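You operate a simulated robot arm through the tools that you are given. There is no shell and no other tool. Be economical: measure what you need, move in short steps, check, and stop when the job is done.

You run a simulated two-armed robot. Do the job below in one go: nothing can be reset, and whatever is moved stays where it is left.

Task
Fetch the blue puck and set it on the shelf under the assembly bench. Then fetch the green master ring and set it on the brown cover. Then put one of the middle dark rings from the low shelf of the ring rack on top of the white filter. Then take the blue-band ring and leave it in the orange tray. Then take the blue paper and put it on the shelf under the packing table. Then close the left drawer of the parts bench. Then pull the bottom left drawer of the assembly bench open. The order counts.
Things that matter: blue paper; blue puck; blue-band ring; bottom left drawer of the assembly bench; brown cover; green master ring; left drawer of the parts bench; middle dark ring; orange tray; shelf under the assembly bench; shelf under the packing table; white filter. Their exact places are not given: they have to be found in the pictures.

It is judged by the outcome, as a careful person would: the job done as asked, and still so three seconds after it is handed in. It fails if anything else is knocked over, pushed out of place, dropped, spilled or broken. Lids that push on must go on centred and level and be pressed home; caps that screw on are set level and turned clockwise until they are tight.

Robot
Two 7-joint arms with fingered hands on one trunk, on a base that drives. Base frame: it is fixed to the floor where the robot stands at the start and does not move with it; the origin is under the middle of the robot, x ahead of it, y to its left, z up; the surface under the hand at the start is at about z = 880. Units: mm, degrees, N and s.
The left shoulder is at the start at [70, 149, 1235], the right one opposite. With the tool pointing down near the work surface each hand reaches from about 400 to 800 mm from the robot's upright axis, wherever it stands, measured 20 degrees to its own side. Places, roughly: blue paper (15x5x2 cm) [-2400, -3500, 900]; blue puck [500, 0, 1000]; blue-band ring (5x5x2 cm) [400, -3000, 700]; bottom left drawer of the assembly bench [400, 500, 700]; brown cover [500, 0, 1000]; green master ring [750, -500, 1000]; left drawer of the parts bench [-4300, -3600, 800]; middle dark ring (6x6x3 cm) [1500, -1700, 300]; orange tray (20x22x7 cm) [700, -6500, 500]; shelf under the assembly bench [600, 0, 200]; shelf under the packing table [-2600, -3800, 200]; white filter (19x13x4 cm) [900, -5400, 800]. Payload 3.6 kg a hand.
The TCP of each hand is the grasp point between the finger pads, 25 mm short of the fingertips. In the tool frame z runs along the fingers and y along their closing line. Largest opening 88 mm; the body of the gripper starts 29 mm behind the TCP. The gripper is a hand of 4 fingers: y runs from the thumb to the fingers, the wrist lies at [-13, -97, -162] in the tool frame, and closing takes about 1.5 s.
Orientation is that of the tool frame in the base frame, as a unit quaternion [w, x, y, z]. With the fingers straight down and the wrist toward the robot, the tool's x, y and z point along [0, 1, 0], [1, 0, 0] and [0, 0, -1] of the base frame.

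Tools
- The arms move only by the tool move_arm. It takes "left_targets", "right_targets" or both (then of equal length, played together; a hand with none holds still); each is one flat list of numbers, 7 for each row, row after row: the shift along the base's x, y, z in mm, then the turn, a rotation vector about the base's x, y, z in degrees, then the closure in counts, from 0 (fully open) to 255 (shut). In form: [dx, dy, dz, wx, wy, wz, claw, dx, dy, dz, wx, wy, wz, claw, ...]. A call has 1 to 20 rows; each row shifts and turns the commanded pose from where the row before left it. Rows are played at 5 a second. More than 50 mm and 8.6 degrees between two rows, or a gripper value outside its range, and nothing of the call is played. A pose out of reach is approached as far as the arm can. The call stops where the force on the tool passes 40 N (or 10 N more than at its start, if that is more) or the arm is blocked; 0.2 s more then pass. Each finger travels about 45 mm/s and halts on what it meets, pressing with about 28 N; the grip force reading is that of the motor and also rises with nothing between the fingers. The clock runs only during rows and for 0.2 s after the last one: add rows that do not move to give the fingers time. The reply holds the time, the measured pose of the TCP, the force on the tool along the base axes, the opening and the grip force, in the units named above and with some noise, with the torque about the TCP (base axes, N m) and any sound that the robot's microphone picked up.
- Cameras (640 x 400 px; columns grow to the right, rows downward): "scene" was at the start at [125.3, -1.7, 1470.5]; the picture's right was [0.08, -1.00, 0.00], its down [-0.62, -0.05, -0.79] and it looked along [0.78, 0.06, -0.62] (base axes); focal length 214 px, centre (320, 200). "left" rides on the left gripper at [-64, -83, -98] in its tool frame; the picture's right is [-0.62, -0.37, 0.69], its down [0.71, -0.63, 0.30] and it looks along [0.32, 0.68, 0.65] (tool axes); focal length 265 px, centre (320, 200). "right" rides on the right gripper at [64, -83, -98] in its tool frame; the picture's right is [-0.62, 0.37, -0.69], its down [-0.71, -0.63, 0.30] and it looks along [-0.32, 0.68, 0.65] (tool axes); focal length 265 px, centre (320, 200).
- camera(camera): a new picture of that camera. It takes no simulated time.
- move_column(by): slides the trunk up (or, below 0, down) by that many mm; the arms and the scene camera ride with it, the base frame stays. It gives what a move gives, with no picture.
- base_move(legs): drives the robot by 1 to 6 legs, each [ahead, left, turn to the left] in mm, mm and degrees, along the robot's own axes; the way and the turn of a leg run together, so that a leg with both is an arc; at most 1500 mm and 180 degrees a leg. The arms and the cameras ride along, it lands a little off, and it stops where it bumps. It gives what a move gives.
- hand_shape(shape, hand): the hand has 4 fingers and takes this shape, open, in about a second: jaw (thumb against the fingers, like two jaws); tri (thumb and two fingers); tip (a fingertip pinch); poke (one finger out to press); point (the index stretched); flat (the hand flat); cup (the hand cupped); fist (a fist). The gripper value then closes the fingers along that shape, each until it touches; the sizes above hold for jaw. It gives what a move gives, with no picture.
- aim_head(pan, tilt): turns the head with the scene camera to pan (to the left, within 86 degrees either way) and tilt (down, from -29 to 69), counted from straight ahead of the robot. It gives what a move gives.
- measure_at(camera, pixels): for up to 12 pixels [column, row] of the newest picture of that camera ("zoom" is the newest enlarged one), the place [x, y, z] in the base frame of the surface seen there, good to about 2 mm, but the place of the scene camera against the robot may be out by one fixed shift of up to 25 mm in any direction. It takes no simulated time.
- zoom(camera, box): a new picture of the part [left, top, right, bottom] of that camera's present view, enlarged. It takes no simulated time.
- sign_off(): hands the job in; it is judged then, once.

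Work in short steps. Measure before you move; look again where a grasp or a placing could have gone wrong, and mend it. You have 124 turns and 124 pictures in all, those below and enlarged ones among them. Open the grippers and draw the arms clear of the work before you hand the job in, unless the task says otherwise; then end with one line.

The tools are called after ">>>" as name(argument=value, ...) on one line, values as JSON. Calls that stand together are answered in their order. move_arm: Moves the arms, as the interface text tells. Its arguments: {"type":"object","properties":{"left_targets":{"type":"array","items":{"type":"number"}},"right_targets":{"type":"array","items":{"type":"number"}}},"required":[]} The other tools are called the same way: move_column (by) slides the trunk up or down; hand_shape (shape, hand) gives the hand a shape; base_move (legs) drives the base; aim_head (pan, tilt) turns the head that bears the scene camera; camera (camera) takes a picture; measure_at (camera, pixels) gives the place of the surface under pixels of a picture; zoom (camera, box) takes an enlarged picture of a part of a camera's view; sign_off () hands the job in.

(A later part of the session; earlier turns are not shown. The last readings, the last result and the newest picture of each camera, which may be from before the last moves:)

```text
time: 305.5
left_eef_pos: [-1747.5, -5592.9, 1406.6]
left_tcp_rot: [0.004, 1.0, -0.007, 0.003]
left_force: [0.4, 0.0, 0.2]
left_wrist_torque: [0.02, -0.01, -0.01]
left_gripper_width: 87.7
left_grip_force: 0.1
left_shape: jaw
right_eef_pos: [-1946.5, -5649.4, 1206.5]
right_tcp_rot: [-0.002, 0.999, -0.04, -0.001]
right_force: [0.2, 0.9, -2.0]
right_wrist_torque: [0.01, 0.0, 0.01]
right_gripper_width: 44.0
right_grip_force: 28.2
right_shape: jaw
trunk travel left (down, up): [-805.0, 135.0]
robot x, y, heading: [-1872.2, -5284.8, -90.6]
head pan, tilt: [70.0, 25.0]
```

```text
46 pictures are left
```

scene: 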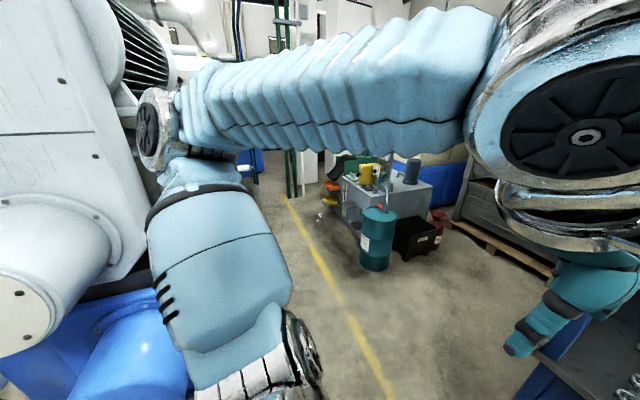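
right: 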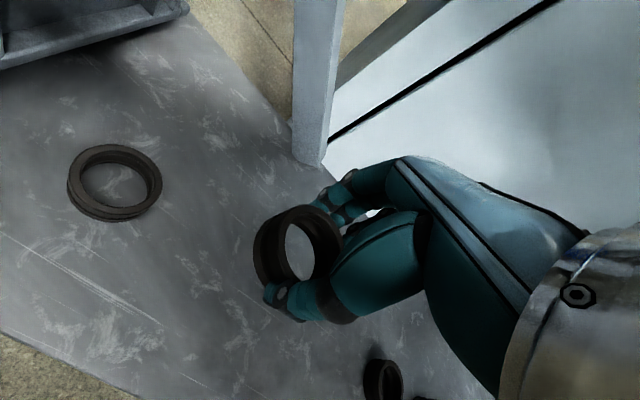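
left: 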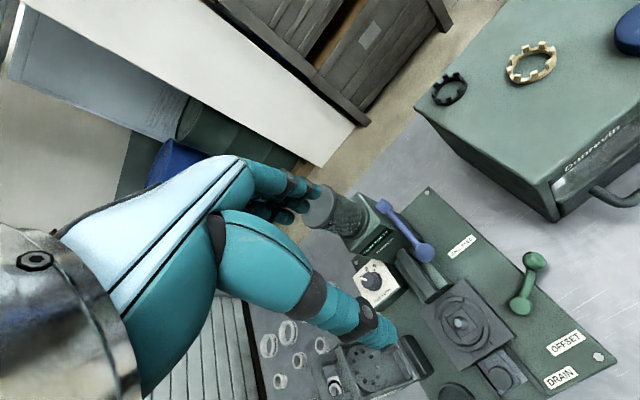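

A coolant unit stands at (385,200), likely with the filter. I measure it and the machine's rear edge before turning left.

>>> measure_at(camera="scene", pixels=[[375, 265], [400, 190], [350, 225], [332, 187], [325, 205], [470, 230], [80, 330], [20, 260], [270, 210], [300, 230]])

>>> base_move(legs=[[150, 0, 0], [0, 0, 90.6]])

>>> aim_head(pan=0, tilt=25)

>>> camera(camera="scene")

```text
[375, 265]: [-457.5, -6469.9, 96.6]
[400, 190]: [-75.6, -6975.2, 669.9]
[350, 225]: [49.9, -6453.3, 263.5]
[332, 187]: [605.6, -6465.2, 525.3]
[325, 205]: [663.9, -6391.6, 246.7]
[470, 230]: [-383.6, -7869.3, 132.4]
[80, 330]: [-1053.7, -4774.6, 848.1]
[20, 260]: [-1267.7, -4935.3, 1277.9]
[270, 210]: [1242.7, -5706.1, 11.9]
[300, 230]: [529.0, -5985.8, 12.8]
```

```text
time: 318.0
left_eef_pos: [-1567.9, -5318.8, 1407.5]
left_tcp_rot: [0.0, 0.717, 0.697, 0.006]
left_force: [0.3, -0.3, -0.1]
left_wrist_torque: [-0.01, 0.02, -0.01]
left_gripper_width: 87.8
left_grip_force: 0.2
left_shape: jaw
right_eef_pos: [-1514.6, -5518.2, 1206.4]
right_tcp_rot: [-0.002, 0.74, 0.673, -0.001]
right_force: [0.6, 0.4, -1.2]
right_wrist_torque: [0.04, -0.01, 0.01]
right_gripper_width: 44.1
right_grip_force: 27.8
right_shape: jaw
trunk travel left (down, up): [-805.0, 135.0]
robot x, y, heading: [-1877.9, -5436.5, -1.5]
head pan, tilt: [70.0, 25.0]
```

```text
time: 319.4
left_eef_pos: [-1567.2, -5317.1, 1408.6]
left_tcp_rot: [0.0, 0.717, 0.697, 0.005]
left_force: [-0.4, -0.6, 0.0]
left_wrist_torque: [0.02, -0.01, 0.05]
left_gripper_width: 87.8
left_grip_force: 0.0
left_shape: jaw
right_eef_pos: [-1514.5, -5517.6, 1206.9]
right_tcp_rot: [-0.001, 0.739, 0.674, -0.001]
right_force: [0.9, 0.4, -1.0]
right_wrist_torque: [-0.01, 0.02, 0.02]
right_gripper_width: 44.1
right_grip_force: 28.2
right_shape: jaw
trunk travel left (down, up): [-805.0, 135.0]
robot x, y, heading: [-1873.3, -5438.6, -1.6]
head pan, tilt: [0.0, 25.0]
```

```text
45 pictures are left
```

scene: 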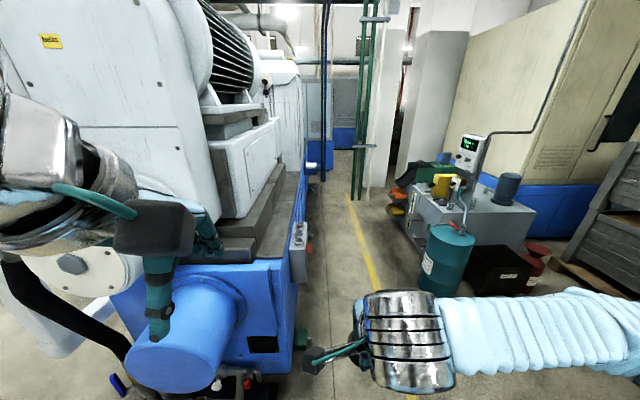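

I measure the aisle sides between the machine and the tank.

>>> measure_at(camera="scene", pixels=[[290, 320], [300, 235], [305, 190], [313, 165], [380, 320], [430, 270], [412, 210], [398, 205], [350, 200], [240, 330], [420, 235], [395, 225]])

>>> zoom(camera="scene", box=[240, 130, 480, 280])

```text
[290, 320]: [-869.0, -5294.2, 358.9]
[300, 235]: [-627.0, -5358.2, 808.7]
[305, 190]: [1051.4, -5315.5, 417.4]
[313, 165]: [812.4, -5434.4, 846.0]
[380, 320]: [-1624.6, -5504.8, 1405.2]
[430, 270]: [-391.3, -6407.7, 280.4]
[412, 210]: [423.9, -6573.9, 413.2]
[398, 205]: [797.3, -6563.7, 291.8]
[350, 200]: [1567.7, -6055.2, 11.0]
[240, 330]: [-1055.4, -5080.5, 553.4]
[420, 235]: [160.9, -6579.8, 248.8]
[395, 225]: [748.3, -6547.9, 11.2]
```

```text
2.67 times, centred on (360, 205) of scene
```

zoom: 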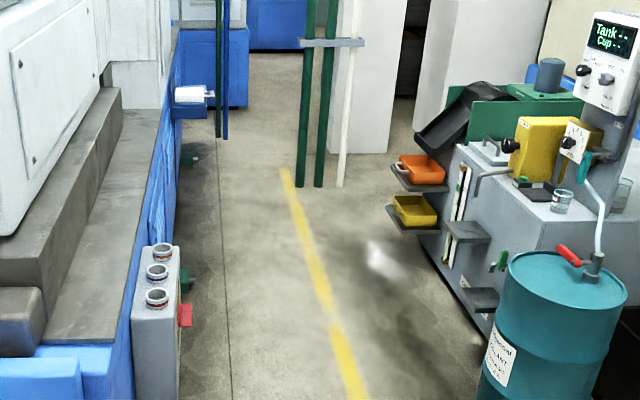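

White filter is on a bracket at (812,-5434,846) and the orange tray on the opposite side at about (750,-6500,~500). I drive down the aisle's middle and turn 45° left toward the filter.

>>> base_move(legs=[[1250, -340, 1.6], [930, -60, 0], [0, 0, 45]])

>>> aim_head(pan=0, tilt=40)

>>> camera(camera="scene")

>>> camera(camera="right")

```text
time: 352.3
left_eef_pos: [437.7, -5601.1, 1407.0]
left_tcp_rot: [-0.003, 0.41, 0.912, 0.004]
left_force: [-0.4, -0.3, 0.5]
left_wrist_torque: [0.03, 0.07, 0.0]
left_gripper_width: 87.8
left_grip_force: 0.0
left_shape: jaw
right_eef_pos: [613.5, -5711.8, 1205.0]
right_tcp_rot: [-0.001, 0.441, 0.898, -0.003]
right_force: [0.7, -0.2, 0.1]
right_wrist_torque: [-0.01, 0.02, -0.03]
right_gripper_width: 43.8
right_grip_force: 28.2
right_shape: jaw
trunk travel left (down, up): [-805.0, 135.0]
robot x, y, heading: [292.0, -5899.5, 41.9]
head pan, tilt: [0.0, 25.0]
```

```text
time: 353.1
left_eef_pos: [437.6, -5602.7, 1407.0]
left_tcp_rot: [-0.002, 0.411, 0.912, 0.004]
left_force: [0.2, 0.8, 0.1]
left_wrist_torque: [-0.03, -0.04, 0.02]
left_gripper_width: 87.7
left_grip_force: 0.1
left_shape: jaw
right_eef_pos: [612.1, -5711.8, 1207.3]
right_tcp_rot: [0.0, 0.44, 0.898, -0.002]
right_force: [0.4, 0.4, -1.2]
right_wrist_torque: [0.02, 0.0, 0.03]
right_gripper_width: 44.0
right_grip_force: 27.7
right_shape: jaw
trunk travel left (down, up): [-805.0, 135.0]
robot x, y, heading: [296.9, -5901.1, 41.6]
head pan, tilt: [0.0, 40.0]
```

```text
43 pictures are left
```

scene: 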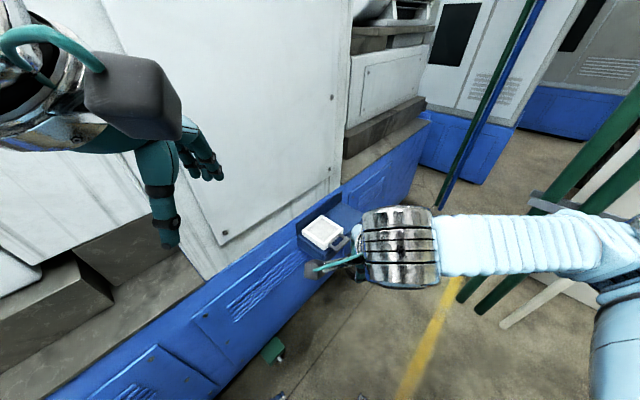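

```text
42 pictures are left
```

right: 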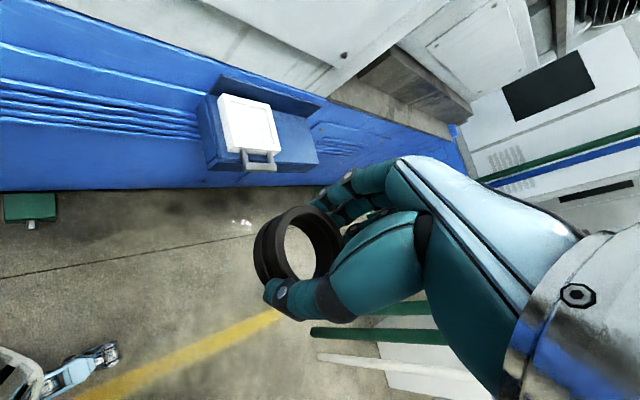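

The white filter is a framed cassette with a handle. I zoom and measure its top with the hand camera.

>>> zoom(camera="right", box=[180, 70, 340, 180])

>>> measure_at(camera="right", pixels=[[223, 98], [266, 105], [277, 145], [228, 148], [247, 125], [240, 115], [258, 135], [300, 140], [258, 160], [206, 110], [285, 220], [310, 250]])

```text
3.64 times, centred on (260, 125) of right
```

zoom: 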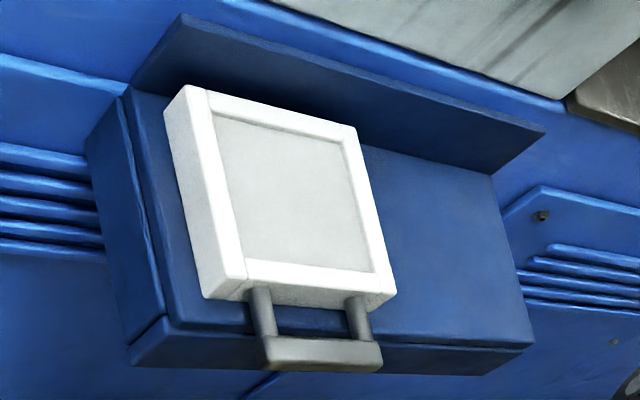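

```text
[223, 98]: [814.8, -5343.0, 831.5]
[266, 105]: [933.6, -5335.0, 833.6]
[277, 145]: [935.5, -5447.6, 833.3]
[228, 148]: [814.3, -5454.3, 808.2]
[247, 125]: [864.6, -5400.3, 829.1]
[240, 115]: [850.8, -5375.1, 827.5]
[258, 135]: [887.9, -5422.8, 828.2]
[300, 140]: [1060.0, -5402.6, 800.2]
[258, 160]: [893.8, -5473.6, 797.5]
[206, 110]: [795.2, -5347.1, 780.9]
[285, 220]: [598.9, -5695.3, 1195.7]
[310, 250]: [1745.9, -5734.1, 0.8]
```

Pane centre ≈ (873,-5396), z≈828, frame top 833. I step forward 110 mm, lower the trunk 80, and bring the ring over it.

>>> base_move(legs=[[110, 0, 0]])

>>> move_column(by=-80)

```text
time: 355.2
left_eef_pos: [518.4, -5528.6, 1407.2]
left_tcp_rot: [-0.002, 0.409, 0.912, 0.006]
left_force: [0.3, 0.6, 0.3]
left_wrist_torque: [0.02, 0.0, 0.03]
left_gripper_width: 87.8
left_grip_force: 0.0
left_shape: jaw
right_eef_pos: [694.4, -5638.2, 1206.3]
right_tcp_rot: [0.0, 0.438, 0.899, -0.003]
right_force: [-0.5, -0.1, -1.4]
right_wrist_torque: [-0.01, 0.01, 0.02]
right_gripper_width: 44.1
right_grip_force: 27.9
right_shape: jaw
trunk travel left (down, up): [-805.0, 135.0]
robot x, y, heading: [381.8, -5825.9, 42.1]
head pan, tilt: [0.0, 40.0]
```

```text
time: 356.3
left_eef_pos: [519.0, -5527.3, 1327.8]
left_tcp_rot: [-0.001, 0.409, 0.912, 0.005]
left_force: [0.5, 0.2, 0.1]
left_wrist_torque: [-0.01, 0.0, -0.01]
left_gripper_width: 87.5
left_grip_force: 0.1
left_shape: jaw
right_eef_pos: [694.0, -5635.9, 1126.7]
right_tcp_rot: [0.0, 0.438, 0.899, -0.002]
right_force: [-0.6, 0.9, -1.4]
right_wrist_torque: [0.01, 0.03, -0.03]
right_gripper_width: 44.1
right_grip_force: 28.3
right_shape: jaw
trunk travel left (down, up): [-725.0, 215.0]
robot x, y, heading: [381.0, -5822.6, 41.9]
head pan, tilt: [0.0, 40.0]
```

Now I move over the filter to z≈950 and look.

>>> move_arm(right_targets=[22.4, 29.9, -22, 0, 0, 0, 255, 22.4, 29.9, -22, 0, 0, 0, 255, 22.4, 29.9, -22, 0, 0, 0, 255, 22.4, 29.9, -22, 0, 0, 0, 255, 22.4, 29.9, -22, 0, 0, 0, 255, 22.4, 29.9, -22, 0, 0, 0, 255, 22.4, 29.9, -22, 0, 0, 0, 255, 22.4, 29.9, -22, 0, 0, 0, 255, 0, 0, 0, 0, 0, 0, 255])

>>> camera(camera="right")

```text
time: 358.3
left_eef_pos: [518.4, -5529.4, 1328.3]
left_tcp_rot: [-0.002, 0.409, 0.912, 0.006]
left_force: [-0.3, 0.5, -0.1]
left_wrist_torque: [-0.01, -0.01, 0.02]
left_gripper_width: 87.8
left_grip_force: 0.0
left_shape: jaw
right_eef_pos: [872.1, -5396.0, 950.4]
right_tcp_rot: [0.001, 0.438, 0.899, -0.002]
right_force: [-0.4, 0.2, -1.1]
right_wrist_torque: [-0.01, -0.01, -0.03]
right_gripper_width: 44.0
right_grip_force: 28.2
right_shape: jaw
trunk travel left (down, up): [-725.0, 215.0]
robot x, y, heading: [378.2, -5826.6, 42.0]
head pan, tilt: [0.0, 40.0]
```

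```text
40 pictures are left
```

right: 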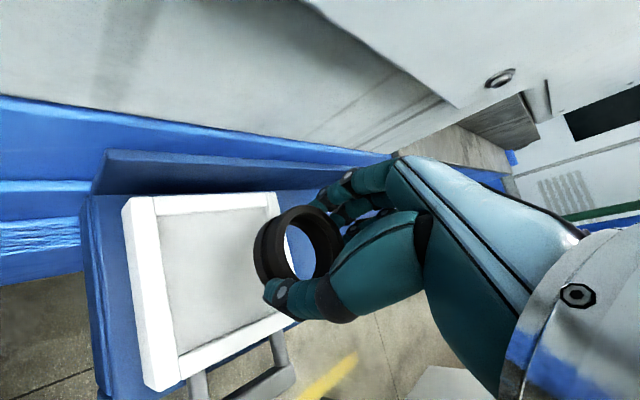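

I verify pane corners, the ring's rim and the nearby machine panel.

>>> measure_at(camera="right", pixels=[[158, 220], [182, 350], [268, 210], [210, 280], [128, 210], [150, 385], [265, 230], [290, 210], [335, 235], [290, 277], [325, 268], [370, 165]])

```text
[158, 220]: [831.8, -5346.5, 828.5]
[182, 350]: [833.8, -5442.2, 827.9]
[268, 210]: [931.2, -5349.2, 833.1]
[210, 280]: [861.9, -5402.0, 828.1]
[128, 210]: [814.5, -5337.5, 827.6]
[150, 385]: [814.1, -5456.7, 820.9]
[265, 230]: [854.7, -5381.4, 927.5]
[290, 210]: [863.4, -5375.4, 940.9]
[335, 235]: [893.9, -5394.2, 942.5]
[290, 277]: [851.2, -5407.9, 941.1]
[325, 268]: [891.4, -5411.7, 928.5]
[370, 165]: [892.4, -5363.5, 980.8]
```

Ring is centred over the pane. I lower to about 862, then by 1 mm to contact.

>>> move_arm(right_targets=[2, 0, -40, 0, 0, 0, 255, 0, 0, -40, 0, 0, 0, 255, 0, 0, -6, 0, 0, 0, 255, 0, 0, 0, 0, 0, 0, 255])

>>> move_arm(right_targets=[0, 0, -1, 0, 0, 0, 255, 0, 0, -1, 0, 0, 0, 255, 0, 0, -1, 0, 0, 0, 255, 0, 0, 0, 0, 0, 0, 255])

```text
time: 359.3
left_eef_pos: [516.6, -5529.1, 1327.6]
left_tcp_rot: [-0.002, 0.409, 0.912, 0.006]
left_force: [-0.5, -0.4, 0.4]
left_wrist_torque: [-0.01, -0.01, 0.01]
left_gripper_width: 87.6
left_grip_force: 0.1
left_shape: jaw
right_eef_pos: [873.6, -5396.8, 866.2]
right_tcp_rot: [0.0, 0.438, 0.899, -0.001]
right_force: [1.4, -1.3, 10.2]
right_wrist_torque: [0.08, -0.08, 0.01]
right_gripper_width: 44.3
right_grip_force: 28.2
right_shape: jaw
trunk travel left (down, up): [-725.0, 215.0]
robot x, y, heading: [375.9, -5826.9, 41.9]
head pan, tilt: [0.0, 40.0]
```

```text
time: 360.3
left_eef_pos: [515.5, -5529.0, 1328.6]
left_tcp_rot: [-0.001, 0.41, 0.912, 0.006]
left_force: [0.3, 0.2, 0.3]
left_wrist_torque: [0.02, 0.02, 0.01]
left_gripper_width: 87.8
left_grip_force: 0.0
left_shape: jaw
right_eef_pos: [873.1, -5397.3, 865.3]
right_tcp_rot: [0.0, 0.438, 0.899, 0.001]
right_force: [0.9, 5.0, 22.2]
right_wrist_torque: [0.18, -0.12, 0.08]
right_gripper_width: 44.5
right_grip_force: 28.1
right_shape: jaw
trunk travel left (down, up): [-725.0, 215.0]
robot x, y, heading: [379.9, -5823.5, 42.2]
head pan, tilt: [0.0, 40.0]
```

Contact at z≈866. I ease up 2 mm, open, and rise.

>>> move_arm(right_targets=[0, 0, 2, 0, 0, 0, 255, 0, 0, 0, 0, 0, 0, 150, 0, 0, 0, 0, 0, 0, 100, 0, 0, 0, 0, 0, 0, 50, 0, 0, 0, 0, 0, 0, 10, 0, 0, 0, 0, 0, 0, 0, 0, 0, 0, 0, 0, 0, 0, 0, 0, 30, 0, 0, 0, 0, 0, 0, 40, 0, 0, 0, 0, -10, -10, 40, 0, 0, 0, 0])

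>>> camera(camera="right")

```text
time: 362.5
left_eef_pos: [517.4, -5529.6, 1329.0]
left_tcp_rot: [-0.002, 0.408, 0.913, 0.005]
left_force: [0.3, -0.7, 0.2]
left_wrist_torque: [0.02, 0.0, 0.02]
left_gripper_width: 87.8
left_grip_force: 0.1
left_shape: jaw
right_eef_pos: [864.0, -5408.0, 975.1]
right_tcp_rot: [0.0, 0.439, 0.899, -0.003]
right_force: [0.2, -0.3, 0.7]
right_wrist_torque: [0.01, 0.01, -0.02]
right_gripper_width: 87.6
right_grip_force: 0.0
right_shape: jaw
trunk travel left (down, up): [-725.0, 215.0]
robot x, y, heading: [377.4, -5825.4, 42.2]
head pan, tilt: [0.0, 40.0]
```

```text
39 pictures are left
```

right: 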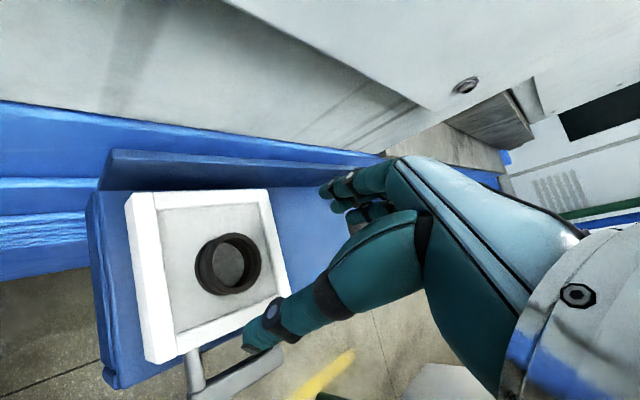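

The ring rests on the filter. I draw the right arm back to travel pose and drive back round the machine.

>>> move_arm(right_targets=[-25, -25, 30, 0, 0, 0, 0, -25, -25, 30, 0, 0, 0, 0, -25, -25, 30, 0, 0, 0, 0, -25, -25, 30, 0, 0, 0, 0, -25, -25, 30, 0, 0, 0, 0, -25, -25, 30, 0, 0, 0, 0, -25, -15, 30, 0, 0, 0, 0, -15, -10, 20, 0, 0, 0, 0])

>>> base_move(legs=[[-100, 0, 0], [0, 0, -42]])

>>> aim_head(pan=-70, tilt=35)

>>> camera(camera="scene")

```text
time: 364.3
left_eef_pos: [517.3, -5529.9, 1329.2]
left_tcp_rot: [-0.001, 0.408, 0.913, 0.006]
left_force: [-1.0, -0.2, -0.7]
left_wrist_torque: [0.02, -0.02, -0.02]
left_gripper_width: 87.5
left_grip_force: 0.0
left_shape: jaw
right_eef_pos: [672.3, -5582.4, 1202.5]
right_tcp_rot: [-0.001, 0.439, 0.898, -0.002]
right_force: [0.8, -0.3, 0.6]
right_wrist_torque: [0.03, 0.02, 0.0]
right_gripper_width: 87.5
right_grip_force: 0.1
right_shape: jaw
trunk travel left (down, up): [-725.0, 215.0]
robot x, y, heading: [378.4, -5824.9, 41.9]
head pan, tilt: [0.0, 40.0]
```

```text
time: 371.1
left_eef_pos: [610.9, -5760.7, 1327.5]
left_tcp_rot: [0.0, 0.709, 0.705, 0.005]
left_force: [0.3, 0.2, 0.1]
left_wrist_torque: [-0.02, -0.01, 0.01]
left_gripper_width: 87.8
left_grip_force: 0.0
left_shape: jaw
right_eef_pos: [689.4, -5906.4, 1202.5]
right_tcp_rot: [0.0, 0.732, 0.681, -0.003]
right_force: [0.2, 0.1, -0.7]
right_wrist_torque: [0.01, -0.03, -0.03]
right_gripper_width: 87.7
right_grip_force: 0.2
right_shape: jaw
trunk travel left (down, up): [-725.0, 215.0]
robot x, y, heading: [304.5, -5892.2, 0.1]
head pan, tilt: [0.0, 40.0]
```

```text
time: 372.5
left_eef_pos: [611.7, -5762.8, 1327.5]
left_tcp_rot: [0.0, 0.709, 0.705, 0.005]
left_force: [-0.3, -0.4, -0.2]
left_wrist_torque: [0.0, 0.0, 0.0]
left_gripper_width: 87.8
left_grip_force: 0.1
left_shape: jaw
right_eef_pos: [688.3, -5907.0, 1201.7]
right_tcp_rot: [-0.002, 0.732, 0.681, -0.003]
right_force: [0.1, 0.4, 0.0]
right_wrist_torque: [-0.01, -0.01, 0.01]
right_gripper_width: 87.6
right_grip_force: 0.0
right_shape: jaw
trunk travel left (down, up): [-725.0, 215.0]
robot x, y, heading: [305.0, -5889.6, -0.0]
head pan, tilt: [-70.0, 35.0]
```

```text
38 pictures are left
```

scene: 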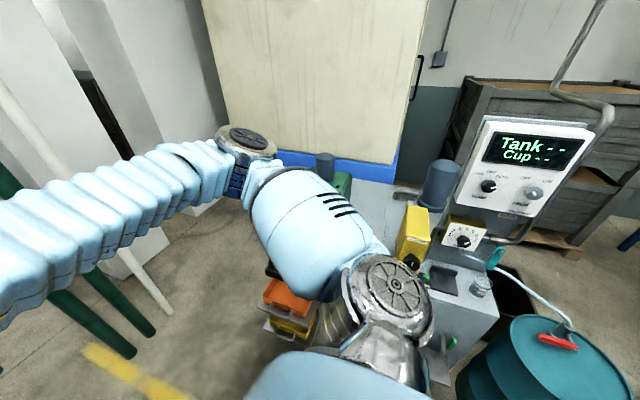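

The orange tray peeks out at (290,297). I measure it for later and then drive back.

>>> measure_at(camera="scene", pixels=[[290, 297], [275, 285], [300, 308], [295, 320], [270, 292], [285, 335]])

>>> base_move(legs=[[-940, 60, 0], [-1290, 320, 0], [0, 0, 90], [1500, 0, 0]])

```text
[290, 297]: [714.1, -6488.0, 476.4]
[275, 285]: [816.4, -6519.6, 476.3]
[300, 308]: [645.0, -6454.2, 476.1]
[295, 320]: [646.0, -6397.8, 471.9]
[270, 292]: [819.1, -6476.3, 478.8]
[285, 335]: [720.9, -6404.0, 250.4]
```

```text
time: 429.6
left_eef_pos: [-2036.2, -3702.6, 1327.3]
left_tcp_rot: [-0.004, 0.012, 1.0, 0.004]
left_force: [0.4, -0.5, 0.3]
left_wrist_torque: [0.02, 0.02, 0.01]
left_gripper_width: 87.7
left_grip_force: 0.1
left_shape: jaw
right_eef_pos: [-1891.4, -3626.0, 1201.4]
right_tcp_rot: [0.0, 0.047, 0.999, -0.001]
right_force: [0.3, 1.1, -0.2]
right_wrist_torque: [-0.01, -0.02, 0.0]
right_gripper_width: 87.5
right_grip_force: 0.1
right_shape: jaw
trunk travel left (down, up): [-725.0, 215.0]
robot x, y, heading: [-1915.2, -4007.3, 88.6]
head pan, tilt: [-70.0, 35.0]
```

Passed. I continue to the table beside the machine where the blue-band ring should be.

>>> base_move(legs=[[980, 0, 1.4], [0, 0, -90], [1350, 0, 0]])

>>> aim_head(pan=0, tilt=30)

>>> camera(camera="scene")

```text
time: 469.1
left_eef_pos: [-253.8, -2854.0, 1327.3]
left_tcp_rot: [0.001, 0.688, 0.726, 0.006]
left_force: [-0.2, -0.5, 0.0]
left_wrist_torque: [0.03, 0.02, 0.0]
left_gripper_width: 87.6
left_grip_force: 0.1
left_shape: jaw
right_eef_pos: [-165.4, -2993.7, 1200.7]
right_tcp_rot: [-0.001, 0.711, 0.703, -0.002]
right_force: [0.2, -0.6, 0.5]
right_wrist_torque: [0.0, -0.01, 0.0]
right_gripper_width: 87.7
right_grip_force: 0.0
right_shape: jaw
trunk travel left (down, up): [-725.0, 215.0]
robot x, y, heading: [-548.7, -3000.2, 3.3]
head pan, tilt: [-70.0, 35.0]
```

```text
time: 470.6
left_eef_pos: [-254.1, -2853.4, 1327.3]
left_tcp_rot: [-0.001, 0.688, 0.725, 0.005]
left_force: [0.3, 1.0, 0.2]
left_wrist_torque: [0.0, 0.02, 0.01]
left_gripper_width: 87.8
left_grip_force: 0.1
left_shape: jaw
right_eef_pos: [-165.5, -2992.8, 1201.7]
right_tcp_rot: [-0.001, 0.711, 0.703, -0.002]
right_force: [0.5, 0.0, 0.1]
right_wrist_torque: [-0.01, -0.02, 0.0]
right_gripper_width: 87.6
right_grip_force: 0.0
right_shape: jaw
trunk travel left (down, up): [-725.0, 215.0]
robot x, y, heading: [-549.0, -2997.2, 3.0]
head pan, tilt: [0.0, 30.0]
```

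```text
37 pictures are left
```

scene: 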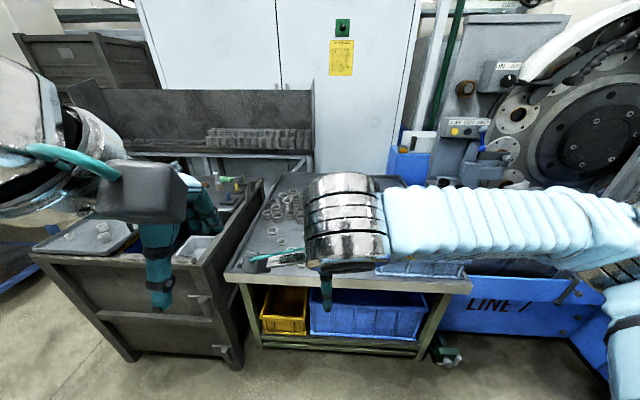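

The arm hides part of the table; I look through the right-hand camera and zoom on the ring cluster at (285,210).

>>> camera(camera="right")

>>> zoom(camera="scene", box=[60, 150, 320, 310])

```text
36 pictures are left
```

right: 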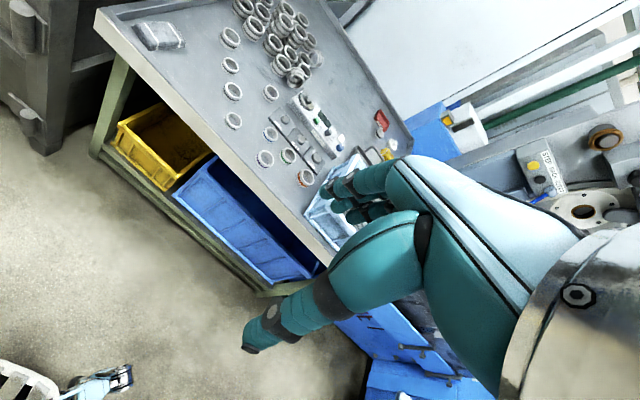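

```text
2.46 times, centred on (190, 230) of scene
```

zoom: 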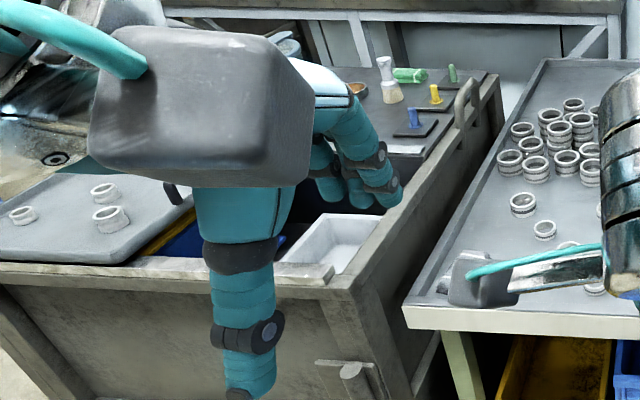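

Many rings on the table; I zoom the hand view on the single row to find the one with a blue band.

>>> zoom(camera="right", box=[210, 70, 370, 200])

```text
3.08 times, centred on (290, 135) of right
```

zoom: 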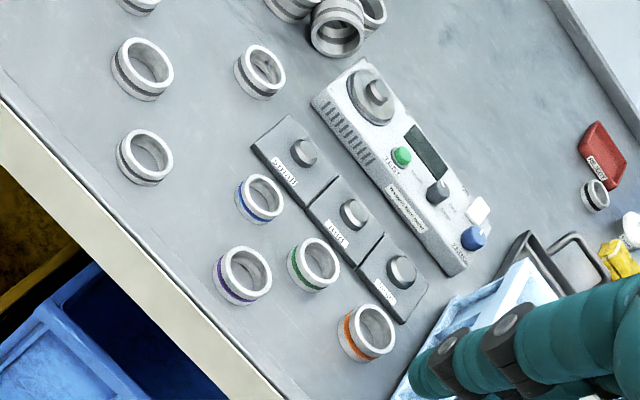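

The blue-band ring is at zoom (260,198); purple, green and orange ones are near it. I measure it and its neighbours.

>>> measure_at(camera="zoom", pixels=[[243, 188], [262, 177], [282, 200], [270, 215], [250, 208], [248, 215], [246, 270], [316, 262], [303, 150], [352, 215], [260, 120], [200, 230]])

>>> zoom(camera="right", box=[255, 105, 303, 150])

```text
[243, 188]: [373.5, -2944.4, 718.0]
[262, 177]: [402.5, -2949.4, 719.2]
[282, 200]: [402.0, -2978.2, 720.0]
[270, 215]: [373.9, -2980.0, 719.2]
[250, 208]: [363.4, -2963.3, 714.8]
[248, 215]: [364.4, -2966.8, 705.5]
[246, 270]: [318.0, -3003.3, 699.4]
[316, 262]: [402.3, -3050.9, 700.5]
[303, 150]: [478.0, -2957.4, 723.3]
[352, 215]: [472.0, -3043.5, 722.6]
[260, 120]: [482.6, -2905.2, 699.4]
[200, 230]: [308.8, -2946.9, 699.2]
```

```text
8.89 times, centred on (279, 128) of right
```

zoom: 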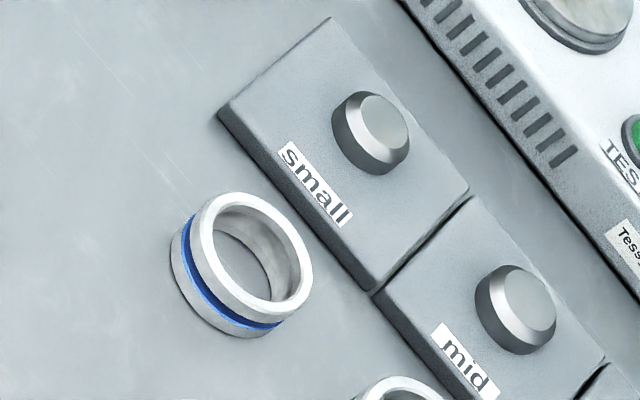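

I measure the gauge block's near edge and the neighbour rings' rims for finger clearance.

>>> measure_at(camera="zoom", pixels=[[228, 112], [300, 200], [365, 280], [260, 210], [205, 225], [305, 260], [400, 380], [250, 300], [265, 325], [185, 260]])

>>> measure_at(camera="right", pixels=[[266, 150], [272, 160], [285, 148], [289, 163], [283, 160], [275, 128], [277, 140]])

```text
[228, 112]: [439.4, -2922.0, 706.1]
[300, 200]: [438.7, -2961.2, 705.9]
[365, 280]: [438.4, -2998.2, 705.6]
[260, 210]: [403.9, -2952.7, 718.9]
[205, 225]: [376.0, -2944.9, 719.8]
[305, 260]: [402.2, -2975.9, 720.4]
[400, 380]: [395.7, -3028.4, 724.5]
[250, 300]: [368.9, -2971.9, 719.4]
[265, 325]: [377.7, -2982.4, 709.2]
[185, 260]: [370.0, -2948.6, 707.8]
```

```text
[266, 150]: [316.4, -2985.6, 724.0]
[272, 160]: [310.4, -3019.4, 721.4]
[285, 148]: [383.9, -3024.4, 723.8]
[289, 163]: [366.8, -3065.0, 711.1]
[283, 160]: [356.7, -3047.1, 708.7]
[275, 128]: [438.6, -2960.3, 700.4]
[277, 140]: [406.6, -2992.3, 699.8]
```

Table z=700, ring centre (387,-2963), z 700–719; the block's edge is at x=438 but only 6 mm high. I move the base up, lower the trunk and bring the hand above the ring.

>>> base_move(legs=[[345, 110, -3]])

>>> move_column(by=-150)

```text
time: 475.4
left_eef_pos: [81.4, -2743.6, 1328.3]
left_tcp_rot: [0.001, 0.704, 0.71, 0.005]
left_force: [-0.6, -0.4, -0.6]
left_wrist_torque: [0.0, -0.01, 0.02]
left_gripper_width: 87.8
left_grip_force: 0.0
left_shape: jaw
right_eef_pos: [162.4, -2887.4, 1202.4]
right_tcp_rot: [0.0, 0.727, 0.687, -0.002]
right_force: [-0.2, 1.1, -0.5]
right_wrist_torque: [-0.02, 0.02, 0.0]
right_gripper_width: 87.9
right_grip_force: 0.1
right_shape: jaw
trunk travel left (down, up): [-725.0, 215.0]
robot x, y, heading: [-219.3, -2877.7, 0.8]
head pan, tilt: [0.0, 30.0]
```

```text
time: 477.1
left_eef_pos: [81.3, -2746.4, 1178.3]
left_tcp_rot: [0.0, 0.704, 0.71, 0.005]
left_force: [-0.6, -0.8, 0.6]
left_wrist_torque: [-0.02, -0.01, 0.03]
left_gripper_width: 88.0
left_grip_force: 0.1
left_shape: jaw
right_eef_pos: [163.2, -2888.2, 1052.3]
right_tcp_rot: [-0.001, 0.727, 0.687, -0.002]
right_force: [0.2, 0.6, 1.1]
right_wrist_torque: [-0.02, 0.0, -0.01]
right_gripper_width: 87.4
right_grip_force: 0.1
right_shape: jaw
trunk travel left (down, up): [-575.0, 365.0]
robot x, y, heading: [-213.8, -2875.2, 0.6]
head pan, tilt: [0.0, 30.0]
```

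I move over the ring to z≈800 with the fingers preset to about 70 mm.

>>> move_arm(right_targets=[28, -9.4, -31.5, 0, 0, 0, 53, 28, -9.4, -31.5, 0, 0, 0, 53, 28, -9.4, -31.5, 0, 0, 0, 53, 28, -9.4, -31.5, 0, 0, 0, 53, 28, -9.4, -31.5, 0, 0, 0, 53, 28, -9.4, -31.5, 0, 0, 0, 53, 28, -9.4, -31.5, 0, 0, 0, 53, 28, -9.4, -31.5, 0, 0, 0, 53, 0, 0, 0, 0, 0, 3.3, 53, 0, 0, 0, 0, 0, 0, 53])

>>> camera(camera="right")

```text
time: 479.3
left_eef_pos: [82.3, -2746.4, 1177.6]
left_tcp_rot: [0.0, 0.704, 0.71, 0.005]
left_force: [0.1, -0.2, 0.3]
left_wrist_torque: [-0.01, 0.02, -0.03]
left_gripper_width: 87.8
left_grip_force: 0.0
left_shape: jaw
right_eef_pos: [386.7, -2962.7, 800.6]
right_tcp_rot: [-0.002, 0.707, 0.708, -0.002]
right_force: [0.4, -0.4, 0.8]
right_wrist_torque: [0.02, 0.01, 0.01]
right_gripper_width: 69.9
right_grip_force: 0.0
right_shape: jaw
trunk travel left (down, up): [-575.0, 365.0]
robot x, y, heading: [-218.8, -2880.1, 1.0]
head pan, tilt: [0.0, 30.0]
```

```text
32 pictures are left
```

right: 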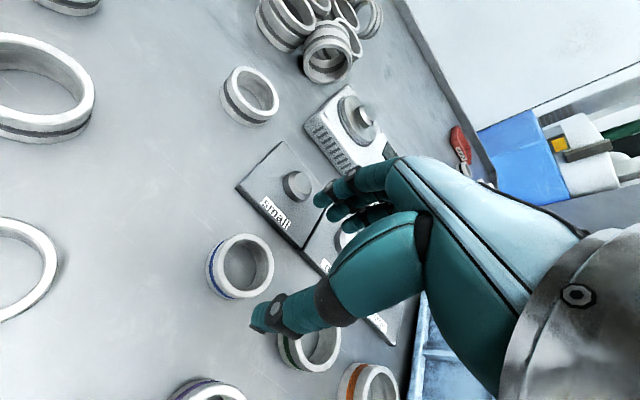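

I verify the ring's centre and the fingertips here.

>>> measure_at(camera="right", pixels=[[215, 262], [238, 238], [270, 250], [272, 278], [245, 295], [220, 283], [258, 325], [322, 198], [345, 205]])

```text
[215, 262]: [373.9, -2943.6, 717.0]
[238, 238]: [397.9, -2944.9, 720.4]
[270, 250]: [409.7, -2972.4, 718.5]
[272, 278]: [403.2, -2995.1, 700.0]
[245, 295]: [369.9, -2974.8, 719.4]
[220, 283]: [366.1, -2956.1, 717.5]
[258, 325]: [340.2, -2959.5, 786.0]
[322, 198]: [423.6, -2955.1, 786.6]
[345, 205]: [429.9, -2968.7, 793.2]
```

Centred within 2 mm. I descend to z≈731, close and lift.

>>> move_arm(right_targets=[0, 0, -30, 0, 0, 0, 53, 0, 0, -30, 0, 0, 0, 53, 0, 0, -10, 0, 0, 0, 53, 0, 0, 0, 0, 0, 0, 53, 0, 0, 0, 0, 0, 0, 120, 0, 0, 0, 0, 0, 0, 180, 0, 0, 0, 0, 0, 0, 255, 0, 0, 0, 0, 0, 0, 255, 0, 0, 0, 0, 0, 0, 255, 0, 0, 0, 0, 0, 0, 255, 0, 0, 15, 0, 0, 0, 255, 0, 0, 35, 0, 0, 0, 255, 0, 0, 40, 0, 0, 0, 255])

>>> camera(camera="right")

```text
time: 482.1
left_eef_pos: [80.9, -2746.4, 1178.5]
left_tcp_rot: [0.0, 0.704, 0.71, 0.006]
left_force: [-0.8, 0.2, 0.3]
left_wrist_torque: [-0.01, 0.0, 0.01]
left_gripper_width: 87.7
left_grip_force: 0.1
left_shape: jaw
right_eef_pos: [386.7, -2961.9, 818.0]
right_tcp_rot: [-0.001, 0.707, 0.708, -0.001]
right_force: [-0.2, -0.4, -1.0]
right_wrist_torque: [-0.04, 0.03, -0.02]
right_gripper_width: 39.8
right_grip_force: 28.6
right_shape: jaw
trunk travel left (down, up): [-575.0, 365.0]
robot x, y, heading: [-215.3, -2877.9, 0.7]
head pan, tilt: [0.0, 30.0]
```

```text
31 pictures are left
```

right: 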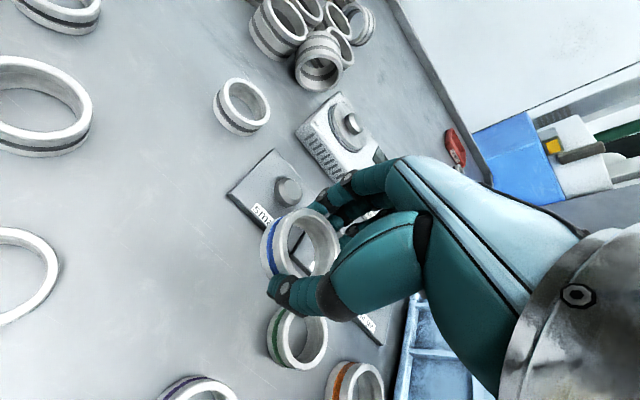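

The blue-band ring is held (39.8). I retract to travel pose, restore the trunk height, and drive back round the machine.

>>> move_arm(right_targets=[-28, 9.4, 30, 0, 0, 0, 255, -28, 9.4, 30, 0, 0, 0, 255, -28, 9.4, 30, 0, 0, 0, 255, -28, 9.4, 30, 0, 0, 0, 255, -28, 9.4, 30, 0, 0, 0, 255, -28, 9.4, 30, 0, 0, 0, 255, -28, 9.4, 30, 0, 0, 0, 255, -25, 9.4, 30, 0, 0, 0, 255])

>>> move_column(by=150)

>>> base_move(legs=[[-1400, 0, 0], [-280, 0, -0.7], [0, 0, -90]])

```text
time: 483.9
left_eef_pos: [81.8, -2746.1, 1178.5]
left_tcp_rot: [0.0, 0.705, 0.71, 0.005]
left_force: [0.3, 0.0, 0.0]
left_wrist_torque: [0.04, -0.04, 0.0]
left_gripper_width: 87.9
left_grip_force: 0.0
left_shape: jaw
right_eef_pos: [166.2, -2889.4, 1057.1]
right_tcp_rot: [0.0, 0.707, 0.707, -0.002]
right_force: [1.0, 0.2, -0.7]
right_wrist_torque: [-0.02, 0.0, 0.01]
right_gripper_width: 39.8
right_grip_force: 28.3
right_shape: jaw
trunk travel left (down, up): [-575.0, 365.0]
robot x, y, heading: [-219.5, -2876.4, 0.6]
head pan, tilt: [0.0, 30.0]
```

```text
time: 485.7
left_eef_pos: [81.9, -2745.9, 1327.2]
left_tcp_rot: [0.001, 0.704, 0.711, 0.006]
left_force: [0.0, 0.2, 0.3]
left_wrist_torque: [0.01, -0.02, 0.02]
left_gripper_width: 87.9
left_grip_force: 0.1
left_shape: jaw
right_eef_pos: [167.5, -2890.4, 1207.3]
right_tcp_rot: [0.0, 0.706, 0.708, -0.002]
right_force: [0.1, 0.4, -1.3]
right_wrist_torque: [0.0, 0.02, 0.02]
right_gripper_width: 39.9
right_grip_force: 27.5
right_shape: jaw
trunk travel left (down, up): [-725.0, 215.0]
robot x, y, heading: [-215.7, -2878.1, 0.5]
head pan, tilt: [0.0, 30.0]
```

```text
time: 517.6
left_eef_pos: [-1792.2, -3187.5, 1328.5]
left_tcp_rot: [0.005, 1.0, 0.0, 0.004]
left_force: [0.6, 0.0, 0.4]
left_wrist_torque: [-0.02, 0.02, -0.01]
left_gripper_width: 87.8
left_grip_force: 0.1
left_shape: jaw
right_eef_pos: [-1938.2, -3272.6, 1207.3]
right_tcp_rot: [-0.003, 1.0, -0.004, -0.001]
right_force: [-1.0, -0.3, -0.8]
right_wrist_torque: [-0.01, 0.0, 0.0]
right_gripper_width: 39.7
right_grip_force: 27.7
right_shape: jaw
trunk travel left (down, up): [-725.0, 215.0]
robot x, y, heading: [-1920.5, -2891.2, -90.1]
head pan, tilt: [0.0, 30.0]
```

I drive south past the pendant again and turn into the aisle.

>>> base_move(legs=[[1400, 0, 0], [1140, 0, 0], [0, 0, 90]])

```text
time: 559.4
left_eef_pos: [-1563.1, -5272.5, 1328.1]
left_tcp_rot: [0.0, 0.701, 0.713, 0.006]
left_force: [0.2, 0.1, -0.3]
left_wrist_torque: [-0.03, 0.01, 0.04]
left_gripper_width: 88.0
left_grip_force: 0.2
left_shape: jaw
right_eef_pos: [-1475.4, -5416.5, 1208.0]
right_tcp_rot: [-0.001, 0.703, 0.711, -0.002]
right_force: [1.3, -0.9, -0.6]
right_wrist_torque: [-0.04, 0.0, -0.01]
right_gripper_width: 39.1
right_grip_force: 27.8
right_shape: jaw
trunk travel left (down, up): [-725.0, 215.0]
robot x, y, heading: [-1856.0, -5406.0, 1.4]
head pan, tilt: [0.0, 30.0]
```

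>>> base_move(legs=[[1250, -400, -1.4], [1440, -80, 0], [0, 0, -90]])

>>> aim_head(pan=-10, tilt=50)

>>> camera(camera="right")

```text
time: 603.9
left_eef_pos: [993.1, -6138.7, 1327.3]
left_tcp_rot: [0.005, 1.0, 0.006, 0.004]
left_force: [0.8, -0.4, 0.8]
left_wrist_torque: [0.01, 0.0, 0.02]
left_gripper_width: 87.9
left_grip_force: 0.0
left_shape: jaw
right_eef_pos: [848.6, -6226.3, 1207.2]
right_tcp_rot: [-0.003, 1.0, 0.002, -0.001]
right_force: [0.1, 0.3, -1.9]
right_wrist_torque: [-0.01, 0.02, 0.02]
right_gripper_width: 39.3
right_grip_force: 27.3
right_shape: jaw
trunk travel left (down, up): [-725.0, 215.0]
robot x, y, heading: [855.9, -5844.5, -89.1]
head pan, tilt: [0.0, 30.0]
```

```text
time: 604.7
left_eef_pos: [992.8, -6138.9, 1328.0]
left_tcp_rot: [0.004, 1.0, 0.006, 0.004]
left_force: [-0.4, 0.7, 0.1]
left_wrist_torque: [-0.01, -0.02, 0.03]
left_gripper_width: 87.8
left_grip_force: 0.1
left_shape: jaw
right_eef_pos: [848.4, -6226.5, 1207.5]
right_tcp_rot: [-0.003, 1.0, 0.003, -0.001]
right_force: [0.3, -0.2, -1.0]
right_wrist_torque: [0.0, 0.01, -0.01]
right_gripper_width: 39.2
right_grip_force: 28.0
right_shape: jaw
trunk travel left (down, up): [-725.0, 215.0]
robot x, y, heading: [859.0, -5846.1, -89.1]
head pan, tilt: [-10.0, 50.0]
```

```text
30 pictures are left
```

right: 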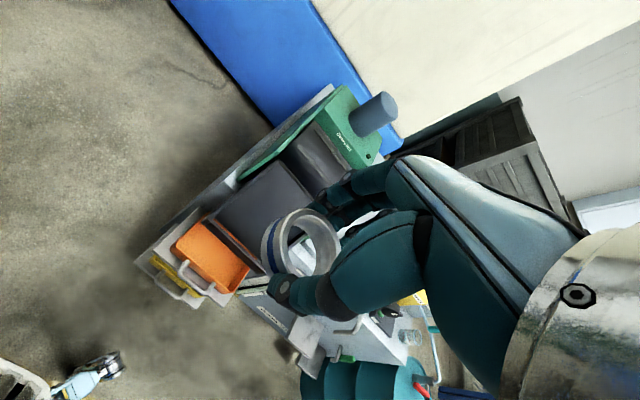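

Orange tray at (212,256), with a dark chute ending at its back. I zoom and measure its rim and floor.

>>> measure_at(camera="right", pixels=[[199, 223], [249, 266], [175, 252], [231, 291], [208, 258], [220, 250], [195, 250], [225, 272], [235, 240], [220, 225], [260, 190], [280, 345]])

>>> zoom(camera="right", box=[130, 180, 290, 320])

```text
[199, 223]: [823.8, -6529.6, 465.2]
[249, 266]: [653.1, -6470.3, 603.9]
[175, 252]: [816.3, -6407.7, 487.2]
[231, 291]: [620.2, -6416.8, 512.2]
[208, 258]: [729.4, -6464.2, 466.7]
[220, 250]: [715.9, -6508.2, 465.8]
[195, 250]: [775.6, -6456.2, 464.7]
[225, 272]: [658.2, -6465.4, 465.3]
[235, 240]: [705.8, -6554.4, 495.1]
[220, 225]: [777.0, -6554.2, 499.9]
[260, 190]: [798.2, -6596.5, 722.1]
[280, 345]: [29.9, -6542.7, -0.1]
```

```text
2.86 times, centred on (210, 250) of right
```

zoom: 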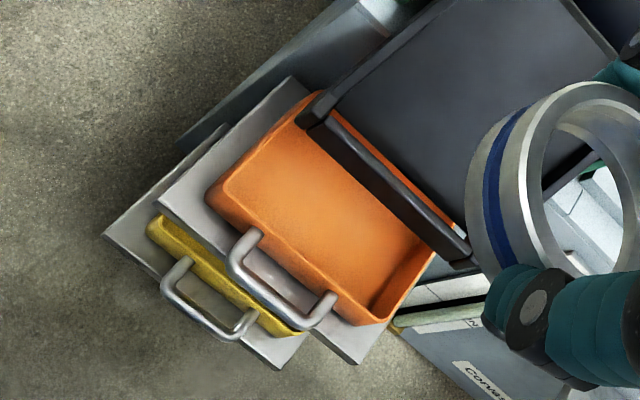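

Tray floor z≈465, spot (735,-6457) is free of the chute. I lower the trunk 380 and reach over the tray.

>>> move_column(by=-380)

>>> move_arm(right_targets=[-14.1, -28.6, -28.4, 0, 0, 0, 255, -14.1, -28.6, -28.4, 0, 0, 0, 255, -14.1, -28.6, -28.4, 0, 0, 0, 255, -14.1, -28.6, -28.4, 0, 0, 0, 255, -14.1, -28.6, -28.4, 0, 0, 0, 255, -14.1, -28.6, -28.4, 0, 0, 0, 255, -14.1, -28.6, -28.4, 0, 0, 0, 255, -14.1, -28.6, -28.4, 0, 0, 0, 255, 0, 0, 0, 0, 0, 0, 255])

>>> camera(camera="right")

>>> camera(camera="scene")

```text
time: 608.4
left_eef_pos: [992.7, -6138.5, 949.3]
left_tcp_rot: [0.005, 1.0, 0.006, 0.004]
left_force: [-0.5, 0.1, 0.1]
left_wrist_torque: [0.02, 0.03, 0.05]
left_gripper_width: 87.7
left_grip_force: 0.0
left_shape: jaw
right_eef_pos: [848.2, -6226.7, 827.6]
right_tcp_rot: [-0.002, 1.0, 0.003, 0.0]
right_force: [0.0, -0.3, -0.2]
right_wrist_torque: [0.0, -0.06, 0.01]
right_gripper_width: 39.2
right_grip_force: 27.5
right_shape: jaw
trunk travel left (down, up): [-345.0, 595.0]
robot x, y, heading: [857.1, -5845.4, -89.0]
head pan, tilt: [-10.0, 50.0]
```

```text
time: 610.4
left_eef_pos: [992.5, -6134.6, 948.5]
left_tcp_rot: [0.005, 1.0, 0.007, 0.003]
left_force: [0.1, -0.9, 0.7]
left_wrist_torque: [-0.03, -0.02, 0.0]
left_gripper_width: 87.7
left_grip_force: 0.0
left_shape: jaw
right_eef_pos: [735.5, -6451.5, 603.7]
right_tcp_rot: [0.0, 1.0, 0.004, 0.0]
right_force: [1.5, 22.5, 10.8]
right_wrist_torque: [-0.75, 0.12, -0.12]
right_gripper_width: 37.1
right_grip_force: 28.6
right_shape: jaw
trunk travel left (down, up): [-345.0, 595.0]
robot x, y, heading: [861.6, -5841.8, -88.9]
head pan, tilt: [-10.0, 50.0]
```

```text
28 pictures are left
```

right: 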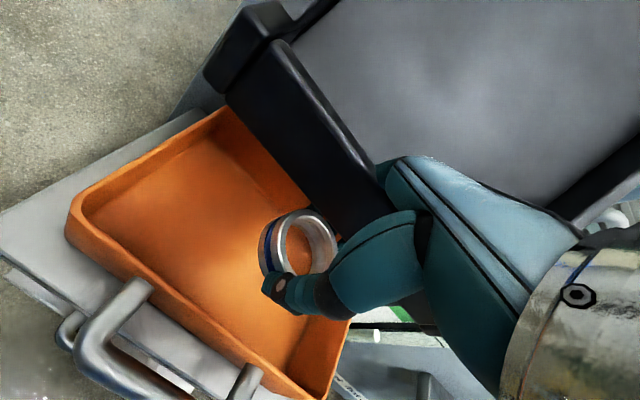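

```text
27 pictures are left
```

scene: 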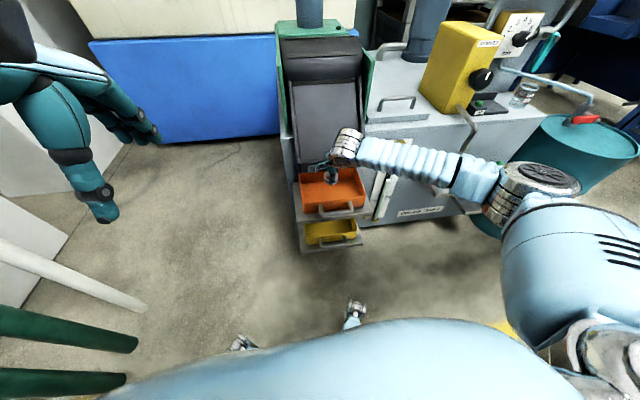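

The fingers touch the chute (22 N). I back off at once, then yaw the hand 64° so that the fingers point along the tray instead of into the chute.

>>> move_arm(right_targets=[0, 30, 5, 0, 0, 0, 255, 0, 30, 5, 0, 0, 0, 255, 0, 0, 0, 0, 0, 8, 255, 0, 0, 0, 0, 0, 8, 255, 0, 0, 0, 0, 0, 8, 255, 0, 0, 0, 0, 0, 8, 255, 0, 0, 0, 0, 0, 8, 255, 0, 0, 0, 0, 0, 8, 255, 0, 0, 0, 0, 0, 8, 255, 0, 0, 0, 0, 0, 8, 255, 0, 0, 0, 0, 0, 0, 255])

>>> camera(camera="right")

```text
time: 612.8
left_eef_pos: [991.7, -6139.4, 947.7]
left_tcp_rot: [0.005, 1.0, 0.006, 0.004]
left_force: [0.3, 0.4, 1.0]
left_wrist_torque: [0.03, 0.0, -0.03]
left_gripper_width: 87.8
left_grip_force: 0.0
left_shape: jaw
right_eef_pos: [742.8, -6392.7, 611.5]
right_tcp_rot: [-0.002, 0.928, 0.372, 0.0]
right_force: [-0.2, -0.6, -1.2]
right_wrist_torque: [0.01, 0.04, 0.02]
right_gripper_width: 38.9
right_grip_force: 27.7
right_shape: jaw
right hand out of reach, approached as far as the arm can: row 8, 9, 10
trunk travel left (down, up): [-345.0, 595.0]
robot x, y, heading: [859.9, -5842.4, -89.2]
head pan, tilt: [-10.0, 50.0]
```

```text
26 pictures are left
```

right: 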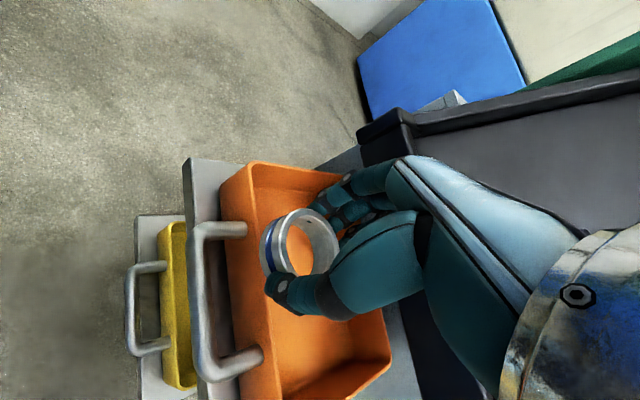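

I measure tray rim, floor and chute lip from this angle.

>>> measure_at(camera="right", pixels=[[240, 200], [258, 200], [262, 170], [290, 190], [285, 340], [300, 355], [360, 320], [295, 260], [395, 125], [380, 360], [265, 330], [255, 190]])

```text
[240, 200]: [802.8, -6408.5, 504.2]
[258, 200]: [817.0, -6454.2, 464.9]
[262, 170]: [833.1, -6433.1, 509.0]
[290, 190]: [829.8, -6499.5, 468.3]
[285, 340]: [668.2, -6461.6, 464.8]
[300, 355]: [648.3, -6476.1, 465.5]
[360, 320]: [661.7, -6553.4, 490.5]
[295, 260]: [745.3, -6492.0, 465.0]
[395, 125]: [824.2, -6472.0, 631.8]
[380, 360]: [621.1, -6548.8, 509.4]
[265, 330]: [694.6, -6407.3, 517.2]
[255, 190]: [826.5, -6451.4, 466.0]
```

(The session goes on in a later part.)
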